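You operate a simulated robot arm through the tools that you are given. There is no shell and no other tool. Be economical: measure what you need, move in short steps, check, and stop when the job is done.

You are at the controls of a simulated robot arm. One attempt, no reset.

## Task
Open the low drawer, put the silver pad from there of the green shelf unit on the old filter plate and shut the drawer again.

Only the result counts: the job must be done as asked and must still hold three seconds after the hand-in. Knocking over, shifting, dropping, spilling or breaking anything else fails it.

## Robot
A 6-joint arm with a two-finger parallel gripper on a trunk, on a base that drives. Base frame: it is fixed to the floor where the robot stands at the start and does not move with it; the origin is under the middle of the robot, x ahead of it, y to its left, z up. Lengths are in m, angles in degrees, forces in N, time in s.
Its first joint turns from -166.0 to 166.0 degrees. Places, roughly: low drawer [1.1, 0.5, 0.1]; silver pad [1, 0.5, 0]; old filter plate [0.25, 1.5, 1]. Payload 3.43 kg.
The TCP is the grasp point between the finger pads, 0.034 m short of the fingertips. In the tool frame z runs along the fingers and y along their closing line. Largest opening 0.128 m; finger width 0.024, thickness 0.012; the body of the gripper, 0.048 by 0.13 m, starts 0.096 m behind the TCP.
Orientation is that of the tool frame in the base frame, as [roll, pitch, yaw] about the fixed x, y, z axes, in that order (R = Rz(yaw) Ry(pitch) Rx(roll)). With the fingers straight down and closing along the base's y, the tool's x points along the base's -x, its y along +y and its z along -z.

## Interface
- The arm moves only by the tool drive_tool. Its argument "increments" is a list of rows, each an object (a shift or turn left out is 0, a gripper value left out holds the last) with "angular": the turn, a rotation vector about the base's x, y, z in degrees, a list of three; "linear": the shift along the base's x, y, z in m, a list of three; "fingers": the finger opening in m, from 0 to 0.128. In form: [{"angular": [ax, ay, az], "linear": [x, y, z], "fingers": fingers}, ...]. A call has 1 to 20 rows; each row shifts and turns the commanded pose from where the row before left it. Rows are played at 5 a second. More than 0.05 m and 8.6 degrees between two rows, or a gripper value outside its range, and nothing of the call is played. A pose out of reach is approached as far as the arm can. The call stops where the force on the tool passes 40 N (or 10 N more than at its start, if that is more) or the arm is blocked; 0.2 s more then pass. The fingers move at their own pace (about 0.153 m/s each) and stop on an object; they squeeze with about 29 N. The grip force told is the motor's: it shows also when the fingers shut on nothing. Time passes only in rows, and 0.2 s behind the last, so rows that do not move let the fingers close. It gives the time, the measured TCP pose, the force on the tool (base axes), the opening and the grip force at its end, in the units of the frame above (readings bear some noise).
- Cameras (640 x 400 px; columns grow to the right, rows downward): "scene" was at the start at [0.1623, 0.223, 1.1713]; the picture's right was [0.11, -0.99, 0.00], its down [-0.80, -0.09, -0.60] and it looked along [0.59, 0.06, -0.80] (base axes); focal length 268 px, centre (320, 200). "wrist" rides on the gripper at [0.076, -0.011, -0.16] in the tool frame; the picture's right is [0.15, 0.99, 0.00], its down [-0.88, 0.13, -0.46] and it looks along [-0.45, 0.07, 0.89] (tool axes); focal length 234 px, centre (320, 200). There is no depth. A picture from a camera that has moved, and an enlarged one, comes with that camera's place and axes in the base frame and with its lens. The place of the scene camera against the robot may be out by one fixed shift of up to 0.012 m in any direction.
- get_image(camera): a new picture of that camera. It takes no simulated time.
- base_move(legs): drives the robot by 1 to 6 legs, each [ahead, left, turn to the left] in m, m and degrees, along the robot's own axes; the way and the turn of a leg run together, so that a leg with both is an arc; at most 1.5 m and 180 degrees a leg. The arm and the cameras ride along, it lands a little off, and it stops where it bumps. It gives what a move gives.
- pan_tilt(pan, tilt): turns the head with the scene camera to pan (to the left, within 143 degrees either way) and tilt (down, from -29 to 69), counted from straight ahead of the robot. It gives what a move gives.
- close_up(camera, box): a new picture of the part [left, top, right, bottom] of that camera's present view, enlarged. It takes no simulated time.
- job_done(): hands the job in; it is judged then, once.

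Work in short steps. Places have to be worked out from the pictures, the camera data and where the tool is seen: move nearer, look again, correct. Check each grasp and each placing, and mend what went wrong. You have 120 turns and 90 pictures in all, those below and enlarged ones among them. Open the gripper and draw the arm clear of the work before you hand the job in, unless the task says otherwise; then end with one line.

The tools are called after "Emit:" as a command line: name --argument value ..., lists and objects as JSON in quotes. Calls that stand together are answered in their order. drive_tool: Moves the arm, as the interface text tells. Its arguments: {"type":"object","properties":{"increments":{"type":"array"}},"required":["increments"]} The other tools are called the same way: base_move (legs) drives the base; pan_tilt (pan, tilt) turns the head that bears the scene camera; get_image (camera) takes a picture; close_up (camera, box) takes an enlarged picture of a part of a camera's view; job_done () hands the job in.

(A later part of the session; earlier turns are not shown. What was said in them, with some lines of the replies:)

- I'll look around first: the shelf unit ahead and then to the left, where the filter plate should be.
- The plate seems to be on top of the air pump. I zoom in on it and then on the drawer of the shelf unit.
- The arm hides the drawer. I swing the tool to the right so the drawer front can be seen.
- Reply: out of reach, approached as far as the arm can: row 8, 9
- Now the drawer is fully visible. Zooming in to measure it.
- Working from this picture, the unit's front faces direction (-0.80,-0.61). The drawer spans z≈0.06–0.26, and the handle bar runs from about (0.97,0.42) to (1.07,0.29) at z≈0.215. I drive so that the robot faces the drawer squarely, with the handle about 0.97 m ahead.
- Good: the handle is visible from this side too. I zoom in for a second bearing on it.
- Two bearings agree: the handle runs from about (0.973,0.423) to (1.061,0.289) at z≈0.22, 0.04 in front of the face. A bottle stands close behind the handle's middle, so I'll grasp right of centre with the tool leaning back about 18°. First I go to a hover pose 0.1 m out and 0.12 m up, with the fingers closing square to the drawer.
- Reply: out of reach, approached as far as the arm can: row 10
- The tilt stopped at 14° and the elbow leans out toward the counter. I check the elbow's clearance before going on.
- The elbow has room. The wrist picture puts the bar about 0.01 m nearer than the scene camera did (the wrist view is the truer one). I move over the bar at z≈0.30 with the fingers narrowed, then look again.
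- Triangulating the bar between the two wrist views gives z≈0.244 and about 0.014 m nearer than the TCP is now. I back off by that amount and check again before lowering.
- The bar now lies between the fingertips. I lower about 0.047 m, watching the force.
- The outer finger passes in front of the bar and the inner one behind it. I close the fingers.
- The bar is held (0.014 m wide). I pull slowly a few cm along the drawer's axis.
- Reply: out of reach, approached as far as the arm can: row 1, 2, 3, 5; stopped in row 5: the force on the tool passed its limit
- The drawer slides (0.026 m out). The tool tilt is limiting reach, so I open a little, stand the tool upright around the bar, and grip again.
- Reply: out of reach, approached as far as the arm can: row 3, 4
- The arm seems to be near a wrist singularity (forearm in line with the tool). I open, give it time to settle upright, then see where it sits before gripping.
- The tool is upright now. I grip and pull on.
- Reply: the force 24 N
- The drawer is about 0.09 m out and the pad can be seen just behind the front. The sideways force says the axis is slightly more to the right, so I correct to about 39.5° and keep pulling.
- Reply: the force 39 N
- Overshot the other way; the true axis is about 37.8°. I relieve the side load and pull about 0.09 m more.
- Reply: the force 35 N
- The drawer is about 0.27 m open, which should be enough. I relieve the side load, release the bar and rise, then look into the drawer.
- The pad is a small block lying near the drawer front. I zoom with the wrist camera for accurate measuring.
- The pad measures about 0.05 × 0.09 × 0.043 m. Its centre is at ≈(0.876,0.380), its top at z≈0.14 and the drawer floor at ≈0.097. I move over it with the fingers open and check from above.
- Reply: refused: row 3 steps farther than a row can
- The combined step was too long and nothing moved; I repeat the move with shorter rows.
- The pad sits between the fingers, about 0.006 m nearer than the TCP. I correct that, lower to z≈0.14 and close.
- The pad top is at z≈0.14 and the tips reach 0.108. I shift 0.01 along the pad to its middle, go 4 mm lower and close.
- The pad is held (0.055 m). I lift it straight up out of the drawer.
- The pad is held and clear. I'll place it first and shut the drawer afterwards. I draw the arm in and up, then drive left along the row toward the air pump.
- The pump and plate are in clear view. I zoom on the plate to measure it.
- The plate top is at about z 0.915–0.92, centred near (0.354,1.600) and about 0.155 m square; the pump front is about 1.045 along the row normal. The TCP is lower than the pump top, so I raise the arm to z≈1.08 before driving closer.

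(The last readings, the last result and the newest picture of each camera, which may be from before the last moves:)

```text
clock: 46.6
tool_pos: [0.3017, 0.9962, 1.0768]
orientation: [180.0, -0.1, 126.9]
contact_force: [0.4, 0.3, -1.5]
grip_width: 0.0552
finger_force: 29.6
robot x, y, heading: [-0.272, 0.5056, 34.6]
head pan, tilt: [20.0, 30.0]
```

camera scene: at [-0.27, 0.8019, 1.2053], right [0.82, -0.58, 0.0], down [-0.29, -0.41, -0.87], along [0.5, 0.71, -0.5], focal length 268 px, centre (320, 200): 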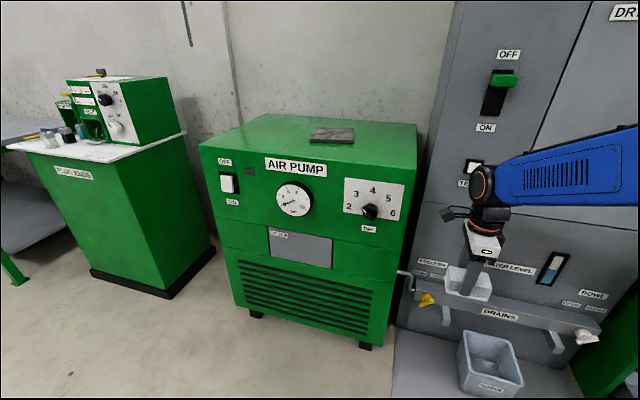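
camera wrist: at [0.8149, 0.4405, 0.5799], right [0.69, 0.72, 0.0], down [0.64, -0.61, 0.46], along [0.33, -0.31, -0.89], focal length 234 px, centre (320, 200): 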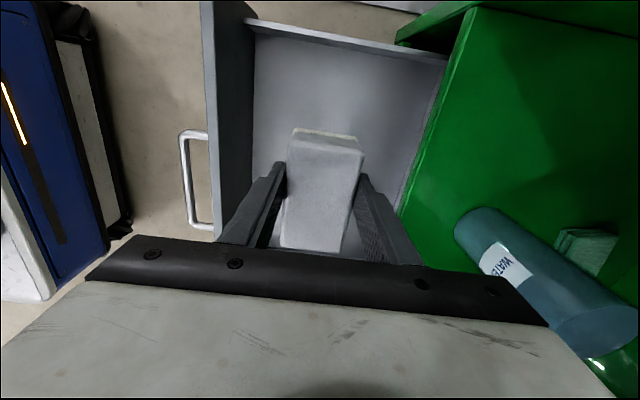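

Reached. Now I drive left 0.5 m, then ahead 0.27 m, turning slightly to be square with the pump.

Emit:
base_move --legs '[[0, 0.5, 0], [0.27, 0, 3]]'

Emit:
get_image --camera "scene"

Emit:
get_image --camera "wrist"

```text
clock: 51.1
tool_pos: [0.2187, 1.5922, 1.0746]
orientation: [180.0, 0.0, 129.4]
contact_force: [0.5, 0.3, -1.9]
grip_width: 0.0553
finger_force: 29.2
robot x, y, heading: [-0.329, 1.0787, 37.2]
head pan, tilt: [20.0, 30.0]
```

```text
50 pictures are left
camera scene: at [-0.3437, 1.3728, 1.2053], right [0.84, -0.54, 0.0], down [-0.27, -0.42, -0.87], along [0.47, 0.73, -0.5], focal length 268 px, centre (320, 200)
```

scene: 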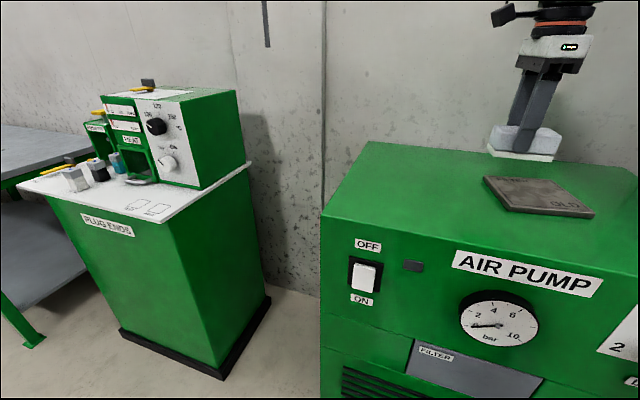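

```text
49 pictures are left
camera wrist: at [0.1615, 1.6423, 1.2345], right [0.67, 0.74, 0.0], down [0.66, -0.6, 0.46], along [0.34, -0.31, -0.89], focal length 234 px, centre (320, 200)
```

wrist: 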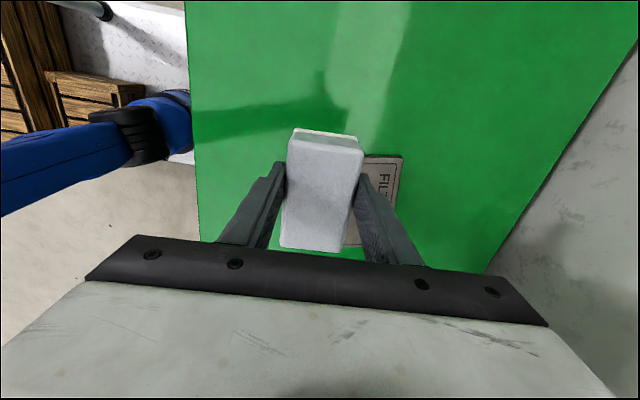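

The plate's back-left corner is visible in the wrist view at ≈(0.31,1.665), a bit nearer than my earlier estimate. I get a zoomed scene view to cross-check.

Emit:
close_up --camera "scene" --box '[460, 100, 636, 230]'

Emit:
close_up --camera "wrist" --box '[270, 110, 430, 270]'

```text
3.08 times, centred on (548, 165) of scene
camera zoom: at [-0.3437, 1.3728, 1.2053], right [0.84, -0.54, 0.0], down [-0.27, -0.42, -0.87], along [0.47, 0.73, -0.5], focal length 824 px, centre (-382, 308)
```

zoom: 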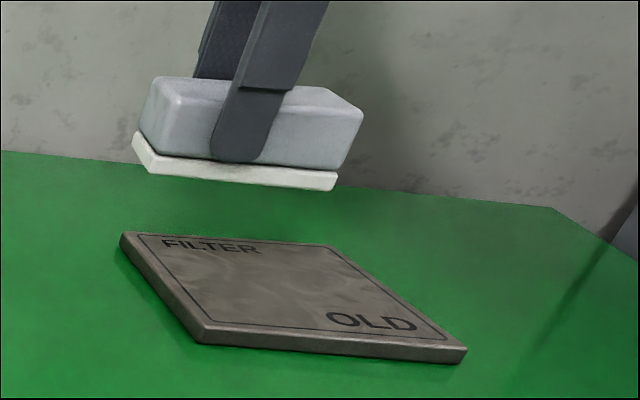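

```text
2.50 times, centred on (350, 190) of wrist
camera zoom: at [0.1615, 1.6423, 1.2345], right [0.67, 0.74, 0.0], down [0.66, -0.6, 0.46], along [0.34, -0.31, -0.89], focal length 585 px, centre (245, 225)
```

zoom: 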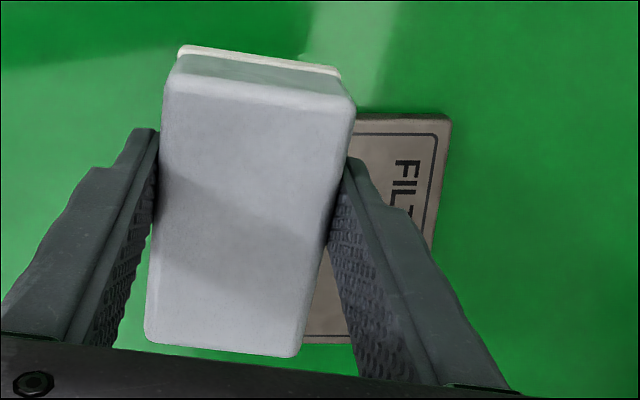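

Combining both cameras, the plate top is at z≈0.93, its centre at ≈(0.312,1.558), its side ≈0.15 m and it is turned about 49°. I move over it, align the pad, and come down to about 0.03 m above.

Emit:
drive_tool --increments '[{"linear": [0.031, -0.0114, 0], "angular": [0, 0, 3]}, {"linear": [0.031, -0.0114, 0], "angular": [0, 0, 3]}, {"linear": [0.0307, -0.0114, 0], "angular": [0, 0, 3]}, {"linear": [0, 0, -0.025]}, {"linear": [0, 0, -0.025]}, {"linear": [0, 0, -0.02]}, {}]'

Emit:
get_image --camera "wrist"

Emit:
close_up --camera "scene" --box '[460, 100, 636, 230]'

```text
clock: 52.7
tool_pos: [0.3133, 1.5586, 1.005]
orientation: [179.9, 0.0, 138.3]
contact_force: [1.0, 0.8, -1.5]
grip_width: 0.0553
finger_force: 29.3
robot x, y, heading: [-0.3321, 1.0815, 37.3]
head pan, tilt: [20.0, 30.0]
```

```text
46 pictures are left
camera wrist: at [0.2489, 1.6005, 1.1657], right [0.55, 0.84, 0.0], down [0.74, -0.49, 0.46], along [0.38, -0.25, -0.89], focal length 234 px, centre (320, 200)
```

wrist: 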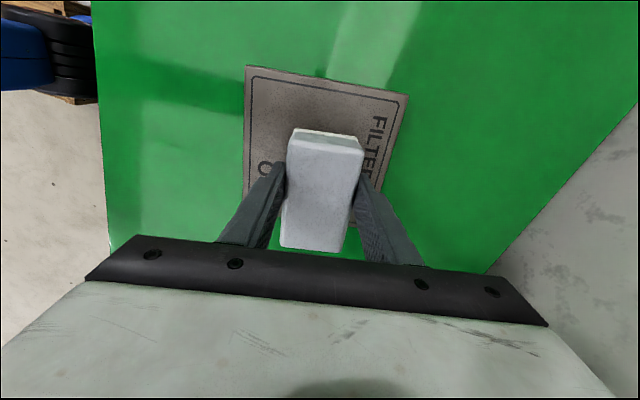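

```text
3.08 times, centred on (548, 165) of scene
camera zoom: at [-0.3437, 1.3728, 1.2053], right [0.84, -0.54, 0.0], down [-0.27, -0.42, -0.87], along [0.47, 0.73, -0.5], focal length 824 px, centre (-382, 308)
```

zoom: 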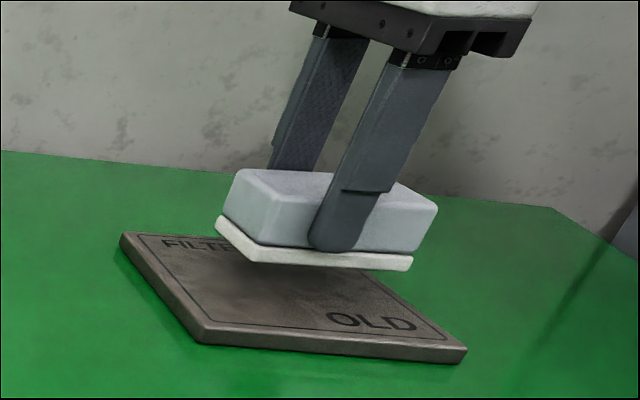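

The TCP is right over the plate's centre (0.312,1.554). I lower, with small steps near the end.

Emit:
drive_tool --increments '[{"linear": [0, 0, -0.015]}, {"linear": [0, 0, -0.01]}, {"linear": [0, 0, -0.003]}, {"linear": [0, 0, -0.003]}, {}]'

Emit:
close_up --camera "scene" --box '[460, 100, 636, 230]'

```text
clock: 53.6
tool_pos: [0.3117, 1.5586, 0.9792]
orientation: [179.5, 0.1, 138.4]
contact_force: [-1.9, -0.4, 9.9]
grip_width: 0.0556
finger_force: 29.0
robot x, y, heading: [-0.3294, 1.0806, 37.4]
head pan, tilt: [20.0, 30.0]
stopped in row 4: the force on the tool passed its limit (the readings are from after the stop); the commanded pose is now the measured one
```

```text
3.08 times, centred on (548, 165) of scene
camera zoom: at [-0.344, 1.3726, 1.2054], right [0.84, -0.54, 0.0], down [-0.27, -0.42, -0.87], along [0.47, 0.73, -0.5], focal length 824 px, centre (-382, 308)
```

zoom: 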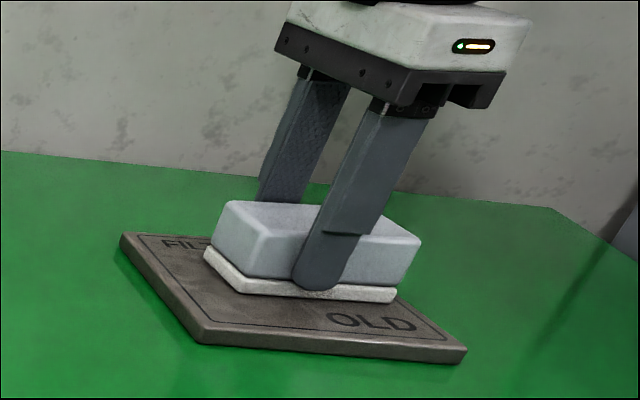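

The pad rests on the plate (contact at TCP z 0.979). I open and rise straight up.

Emit:
drive_tool --increments '[{"linear": [0, 0, 0.0005], "fingers": 0.08}, {}, {}, {"linear": [0, 0, 0.02]}, {"linear": [0, 0, 0.04]}, {"linear": [0, 0, 0.045]}, {}]'

Emit:
close_up --camera "scene" --box '[460, 100, 636, 230]'

Emit:
get_image --camera "wrist"

```text
clock: 55.2
tool_pos: [0.3116, 1.5555, 1.0859]
orientation: [179.5, -0.1, 138.3]
contact_force: [0.3, -0.2, -0.1]
grip_width: 0.0798
finger_force: 0.1
robot x, y, heading: [-0.333, 1.0784, 37.2]
head pan, tilt: [20.0, 30.0]
```

```text
3.08 times, centred on (548, 165) of scene
camera zoom: at [-0.3437, 1.3728, 1.2053], right [0.84, -0.54, 0.0], down [-0.27, -0.42, -0.87], along [0.47, 0.73, -0.5], focal length 824 px, centre (-382, 308)
```

zoom: 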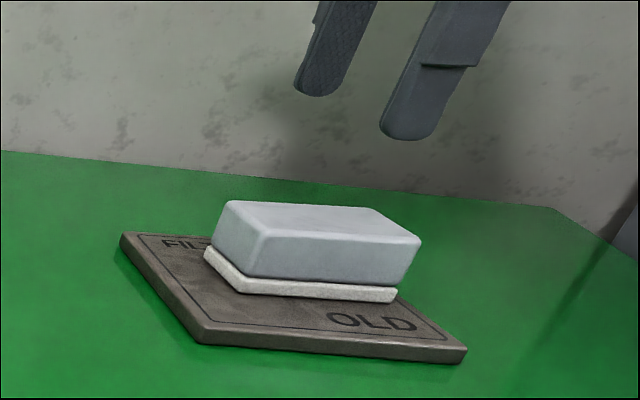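

```text
42 pictures are left
camera wrist: at [0.2475, 1.5978, 1.2452], right [0.55, 0.84, 0.01], down [0.74, -0.49, 0.46], along [0.39, -0.25, -0.89], focal length 234 px, centre (320, 200)
```

wrist: 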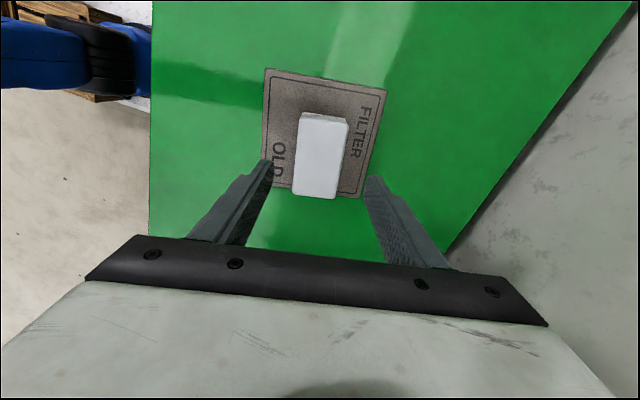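

The pad lies flat on the plate but off-centre to the right. I zoom to judge how much.

Emit:
close_up --camera "wrist" --box '[250, 55, 410, 215]'

```text
2.50 times, centred on (330, 135) of wrist
camera zoom: at [0.2475, 1.5978, 1.2452], right [0.55, 0.84, 0.01], down [0.74, -0.49, 0.46], along [0.39, -0.25, -0.89], focal length 585 px, centre (295, 362)
```

zoom: 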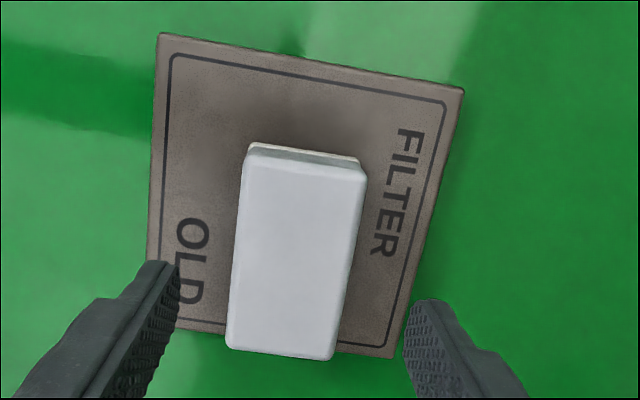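

The pad's foot is fully on the plate with margin all round, so I leave it. Now I back off and drive to the right, to stand before the drawer about 0.1 m further back than before.

Emit:
base_move --legs '[[-0.4, 0, 0], [-0.03, -1.395, 0]]'

Emit:
pan_tilt --pan -12 --tilt 45

Emit:
get_image --camera "scene"

```text
clock: 64.3
tool_pos: [0.8232, 0.1441, 1.0862]
orientation: [179.6, 0.0, 136.3]
contact_force: [0.2, -0.3, 0.3]
grip_width: 0.0799
finger_force: 0.1
robot x, y, heading: [0.1654, -0.3138, 35.5]
head pan, tilt: [20.0, 30.0]
```

```text
clock: 65.3
tool_pos: [0.8241, 0.1439, 1.0853]
orientation: [179.6, 0.0, 136.2]
contact_force: [0.8, -0.1, 0.0]
grip_width: 0.0802
finger_force: 0.1
robot x, y, heading: [0.1624, -0.3182, 35.4]
head pan, tilt: [-12.0, 45.0]
```

```text
40 pictures are left
camera scene: at [0.1842, -0.0591, 1.1827], right [0.4, -0.92, 0.0], down [-0.65, -0.28, -0.71], along [0.65, 0.28, -0.71], focal length 268 px, centre (320, 200)
```

scene: 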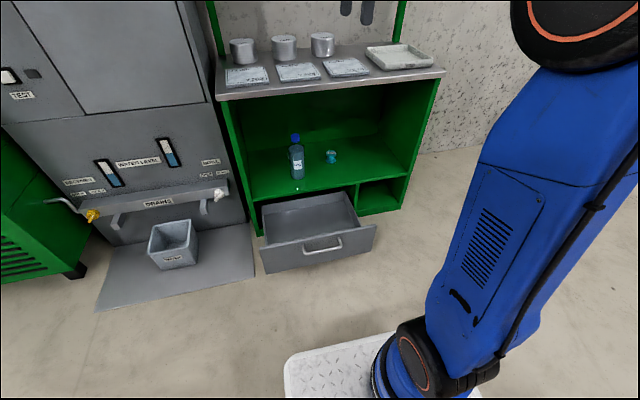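

The drawer and handle are where expected; the handle's middle is at ≈(0.780,0.183). I turn the tool so the wrist camera faces the unit, close the fingers and start lowering in front of the handle.

Emit:
drive_tool --increments '[{"linear": [-0.0083, 0, -0.02], "angular": [0, 0, 7.4], "fingers": 0.0}, {"linear": [-0.0083, 0, -0.02], "angular": [0, 0, 7.4]}, {"linear": [-0.0083, 0, -0.02], "angular": [0, 0, 7.4]}, {"linear": [-0.0083, 0, -0.03], "angular": [0, 0, 7.4]}, {"linear": [-0.0083, 0, -0.03], "angular": [0, 0, 7.4]}, {"linear": [-0.0083, 0, -0.03], "angular": [0, 0, 7.4]}, {"linear": [-0.0083, 0, -0.03], "angular": [0, 0, 7.4]}, {"linear": [-0.0083, 0, -0.03], "angular": [0, 0, 7.4]}, {"linear": [-0.0083, 0, -0.03], "angular": [0, 0, 7.4]}, {"linear": [-0.0083, 0, -0.03], "angular": [0, 0, 7.4]}, {"linear": [-0.0083, 0, -0.03], "angular": [0, 0, 7.2]}, {"linear": [0, 0, -0.045]}, {"linear": [0, 0, -0.045]}, {"linear": [0, 0, -0.045]}, {"linear": [0, 0, -0.045]}, {}]'

```text
clock: 68.7
tool_pos: [0.7318, 0.1441, 0.6052]
orientation: [179.6, 0.0, -142.5]
contact_force: [0.1, 0.9, 0.2]
grip_width: 0.0
finger_force: 29.0
robot x, y, heading: [0.1626, -0.3098, 35.3]
head pan, tilt: [-12.0, 45.0]
```

Going well. I lower to z≈0.32 and look.

Emit:
drive_tool --increments '[{"linear": [0, 0, -0.045]}, {"linear": [0, 0, -0.045]}, {"linear": [0, 0, -0.045]}, {"linear": [0, 0, -0.045]}, {"linear": [0, 0, -0.045]}, {"linear": [0, 0, -0.045]}, {}]'

Emit:
get_image --camera "wrist"

Emit:
get_image --camera "scene"

```text
clock: 70.3
tool_pos: [0.7303, 0.1437, 0.3318]
orientation: [179.5, 0.0, -142.4]
contact_force: [-0.5, -0.7, -0.1]
grip_width: 0.0
finger_force: 29.0
robot x, y, heading: [0.1611, -0.3135, 35.2]
head pan, tilt: [-12.0, 45.0]
```

```text
39 pictures are left
camera wrist: at [0.6779, 0.0863, 0.4903], right [-0.72, 0.7, 0.01], down [0.62, 0.64, 0.46], along [0.31, 0.33, -0.89], focal length 234 px, centre (320, 200)
```

wrist: 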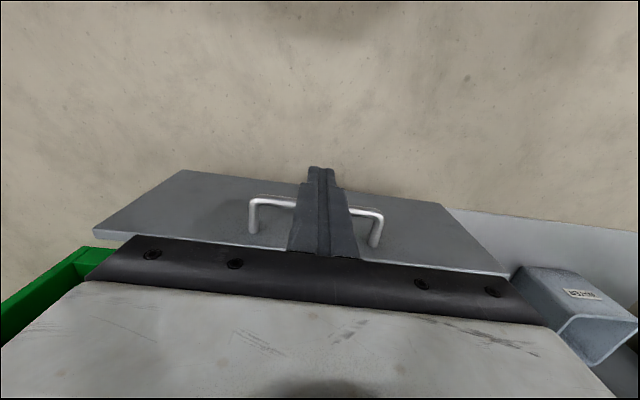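

```text
38 pictures are left
camera scene: at [0.1842, -0.0592, 1.1827], right [0.4, -0.92, 0.0], down [-0.65, -0.28, -0.71], along [0.65, 0.28, -0.71], focal length 268 px, centre (320, 200)
```

scene: 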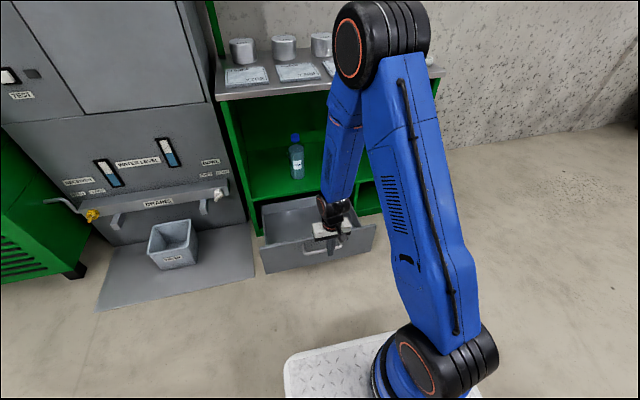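

Well aligned with the handle. I lower to the bar's height and push in along the drawer axis.

Emit:
drive_tool --increments '[{"linear": [0, 0, -0.04]}, {"linear": [0, 0, -0.04]}, {"linear": [0, 0, -0.02]}, {"linear": [0.0158, 0.0122, 0]}, {"linear": [0.0158, 0.0122, 0]}, {"linear": [0.0118, 0.0092, 0]}, {"linear": [0.0118, 0.0092, 0]}, {"linear": [0.0118, 0.0092, 0]}, {"linear": [0.0118, 0.0092, 0]}, {}]'

Emit:
get_image --camera "wrist"

```text
clock: 72.5
tool_pos: [0.8094, 0.2044, 0.2367]
orientation: [179.6, 0.0, -142.6]
contact_force: [-0.1, 0.0, 0.7]
grip_width: 0.0
finger_force: 29.0
robot x, y, heading: [0.1663, -0.3133, 35.4]
head pan, tilt: [-12.0, 45.0]
```

```text
37 pictures are left
camera wrist: at [0.7565, 0.1482, 0.3964], right [-0.72, 0.7, 0.01], down [0.62, 0.64, 0.46], along [0.31, 0.33, -0.89], focal length 234 px, centre (320, 200)
```

wrist: 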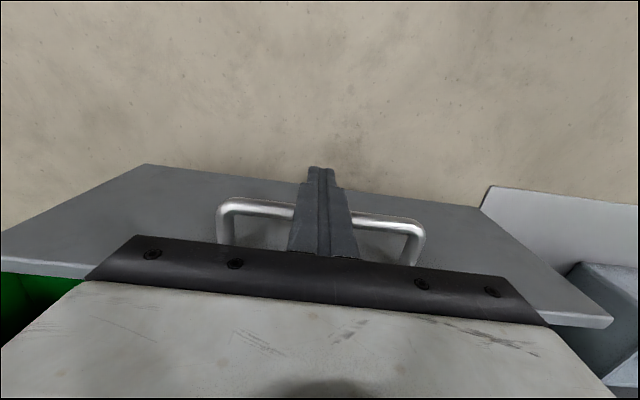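

The bar now sits right at the fingers: the drawer is moving with little resistance. I push 0.1 m further.

Emit:
drive_tool --increments '[{"linear": [0.0118, 0.0092, 0]}, {"linear": [0.0118, 0.0092, 0]}, {"linear": [0.0118, 0.0092, 0]}, {"linear": [0.0118, 0.0092, 0]}, {"linear": [0.0118, 0.0092, 0]}, {"linear": [0.0118, 0.0092, 0]}, {"linear": [0.0118, 0.0092, 0]}, {}]'

Emit:
get_image --camera "scene"

```text
clock: 74.3
tool_pos: [0.8938, 0.2689, 0.2353]
orientation: [179.6, 0.0, -142.5]
contact_force: [-1.2, -0.4, 0.1]
grip_width: 0.0001
finger_force: 29.3
robot x, y, heading: [0.1644, -0.3138, 35.4]
head pan, tilt: [-12.0, 45.0]
```

```text
36 pictures are left
camera scene: at [0.1843, -0.0591, 1.1827], right [0.4, -0.92, 0.0], down [-0.65, -0.28, -0.71], along [0.65, 0.28, -0.71], focal length 268 px, centre (320, 200)
```

scene: 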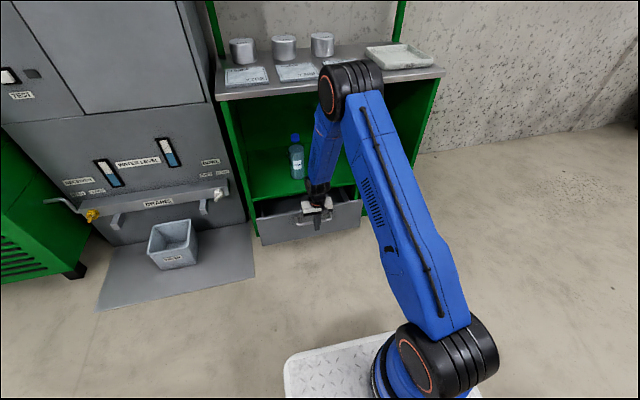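

Works well. About 0.11 m remains, but the arm is near its reach, so I draw the tool back 0.09 m, drive the base 0.13 m ahead, and continue with the arm.

Emit:
drive_tool --increments '[{"linear": [-0.024, -0.018, 0]}, {"linear": [-0.024, -0.018, 0]}, {"linear": [-0.024, -0.018, 0]}, {}]'

Emit:
base_move --legs '[[0.13, 0, 0]]'

```text
clock: 75.3
tool_pos: [0.8217, 0.2159, 0.2373]
orientation: [179.6, 0.0, -142.5]
contact_force: [-0.1, -0.4, 0.2]
grip_width: 0.0
finger_force: 28.9
robot x, y, heading: [0.1636, -0.315, 35.2]
head pan, tilt: [-12.0, 45.0]
```

```text
clock: 76.6
tool_pos: [0.9305, 0.2941, 0.2372]
orientation: [179.6, 0.1, -142.5]
contact_force: [-0.6, -0.4, 0.3]
grip_width: 0.0
finger_force: 29.1
robot x, y, heading: [0.2738, -0.2308, 35.5]
head pan, tilt: [-12.0, 45.0]
```

Now I push the last 0.07 m in small steps until it seats.

Emit:
drive_tool --increments '[{"linear": [0.0095, 0.0074, 0]}, {"linear": [0.0095, 0.0074, 0]}, {"linear": [0.0095, 0.0074, 0]}, {"linear": [0.0079, 0.0061, 0]}, {"linear": [0.0079, 0.0061, 0]}, {"linear": [0.004, 0.003, 0]}, {"linear": [0.004, 0.003, 0]}, {"linear": [0.004, 0.003, 0]}, {"linear": [0.004, 0.003, 0]}, {"linear": [0.004, 0.003, 0]}, {}]'

Emit:
close_up --camera "scene" --box '[220, 130, 420, 255]'

Emit:
get_image --camera "wrist"

```text
clock: 78.7
tool_pos: [0.9875, 0.3397, 0.2351]
orientation: [179.7, -0.7, -142.5]
contact_force: [-1.4, -1.5, 0.5]
grip_width: 0.0
finger_force: 28.7
robot x, y, heading: [0.2721, -0.236, 35.4]
head pan, tilt: [-12.0, 45.0]
stopped in row 10: the force on the tool passed its limit (the readings are from after the stop); the commanded pose is now the measured one
```

```text
3.20 times, centred on (320, 192) of scene
camera zoom: at [0.2928, 0.0181, 1.1827], right [0.4, -0.92, 0.0], down [-0.65, -0.28, -0.71], along [0.65, 0.28, -0.71], focal length 857 px, centre (320, 224)
```

zoom: 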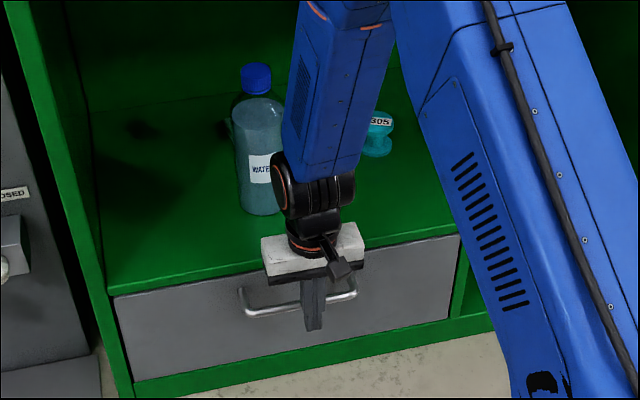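

```text
34 pictures are left
camera wrist: at [0.9362, 0.2834, 0.3959], right [-0.72, 0.69, 0.01], down [0.62, 0.64, 0.45], along [0.31, 0.33, -0.89], focal length 234 px, centre (320, 200)
```

wrist: 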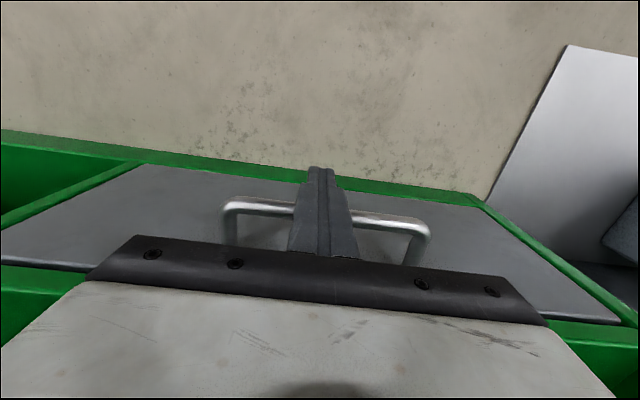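

It seated at the original place (force stop), and the front looks flush. I back off, raise and open the gripper, then check.

Emit:
drive_tool --increments '[{"linear": [-0.024, -0.018, 0]}, {"linear": [-0.032, -0.024, 0]}, {"linear": [-0.032, -0.024, 0]}, {"linear": [-0.032, -0.024, 0]}, {"linear": [-0.016, -0.012, 0.03], "fingers": 0.12}, {"linear": [0, 0, 0.045]}, {"linear": [0, 0, 0.045]}, {"linear": [0, 0, 0.045]}, {}]'

Emit:
base_move --legs '[[-0.3, 0, 0]]'

Emit:
pan_tilt --pan 0 --tilt 38

Emit:
get_image --camera "scene"

```text
clock: 80.7
tool_pos: [0.8509, 0.2394, 0.4041]
orientation: [179.6, -0.6, -142.5]
contact_force: [-0.2, 0.4, -0.1]
grip_width: 0.1201
finger_force: 0.0
robot x, y, heading: [0.2718, -0.2334, 35.4]
head pan, tilt: [-12.0, 45.0]
```

```text
clock: 82.8
tool_pos: [0.6018, 0.0618, 0.4022]
orientation: [179.7, -0.5, -142.4]
contact_force: [0.1, 0.7, 0.3]
grip_width: 0.1201
finger_force: 0.2
robot x, y, heading: [0.0219, -0.4131, 35.1]
head pan, tilt: [-12.0, 45.0]
```

```text
clock: 83.5
tool_pos: [0.6009, 0.0617, 0.4023]
orientation: [179.7, -0.6, -142.3]
contact_force: [0.3, 0.4, 0.2]
grip_width: 0.1201
finger_force: 0.0
robot x, y, heading: [0.0209, -0.4099, 35.2]
head pan, tilt: [0.0, 38.0]
```

```text
33 pictures are left
camera scene: at [0.0394, -0.1412, 1.1929], right [0.58, -0.82, 0.0], down [-0.5, -0.36, -0.79], along [0.64, 0.45, -0.62], focal length 268 px, centre (320, 200)
```

scene: 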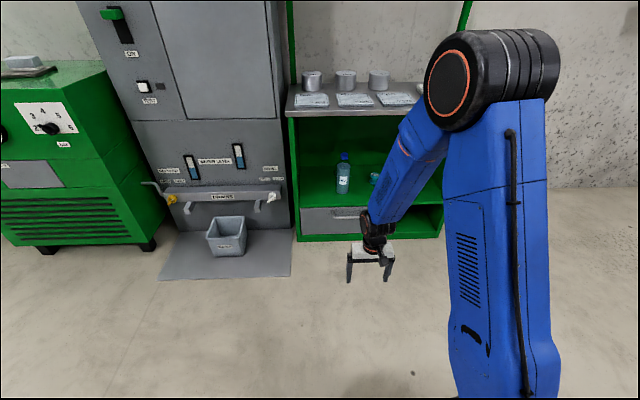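

The arm is clear. One close look at the drawer and one at the pad on the plate to confirm both.

Emit:
close_up --camera "scene" --box '[280, 140, 440, 250]'

Emit:
pan_tilt --pan 50 --tilt 20

Emit:
close_up --camera "scene" --box '[200, 80, 440, 230]'

```text
3.64 times, centred on (360, 195) of scene
camera zoom: at [0.0394, -0.1412, 1.1929], right [0.58, -0.82, 0.0], down [-0.5, -0.36, -0.79], along [0.64, 0.45, -0.62], focal length 974 px, centre (174, 218)
```

zoom: 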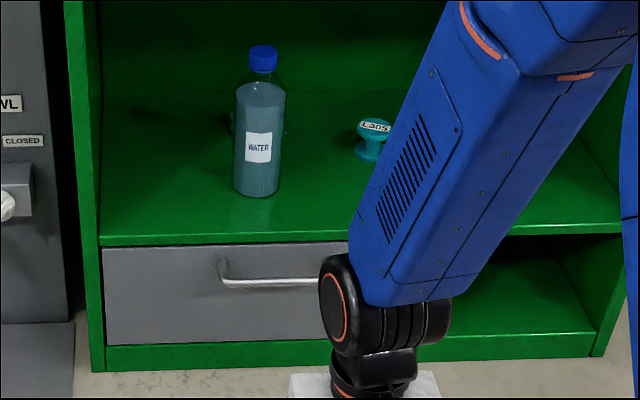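

```text
clock: 84.7
tool_pos: [0.6025, 0.0616, 0.4027]
orientation: [179.7, -0.5, -142.4]
contact_force: [0.5, -0.1, -0.7]
grip_width: 0.12
finger_force: 0.1
robot x, y, heading: [0.0222, -0.4058, 35.2]
head pan, tilt: [50.0, 20.0]
```

```text
2.67 times, centred on (320, 155) of scene
camera zoom: at [-0.0233, -0.0982, 1.2213], right [1.0, -0.08, 0.0], down [-0.03, -0.34, -0.94], along [0.08, 0.94, -0.34], focal length 714 px, centre (320, 320)
```

zoom: 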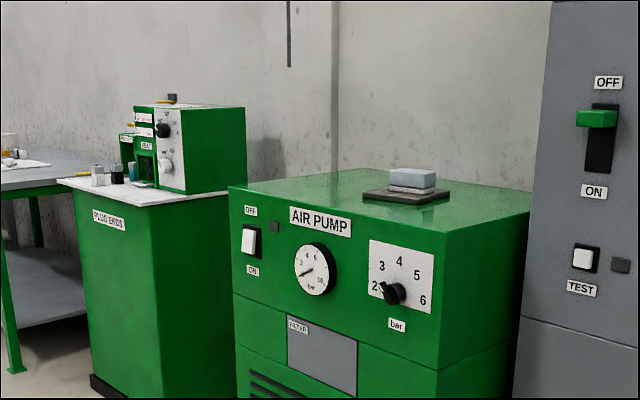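

The drawer is shut flush, the pad rests on the old filter plate, everything else stands as it was, and the gripper is open and clear. I hand the job in.

Emit:
job_done

```text
The job is handed in.
```

The silver pad from the low drawer is on the old filter plate, a little to the right of its centre, and the drawer is shut again.
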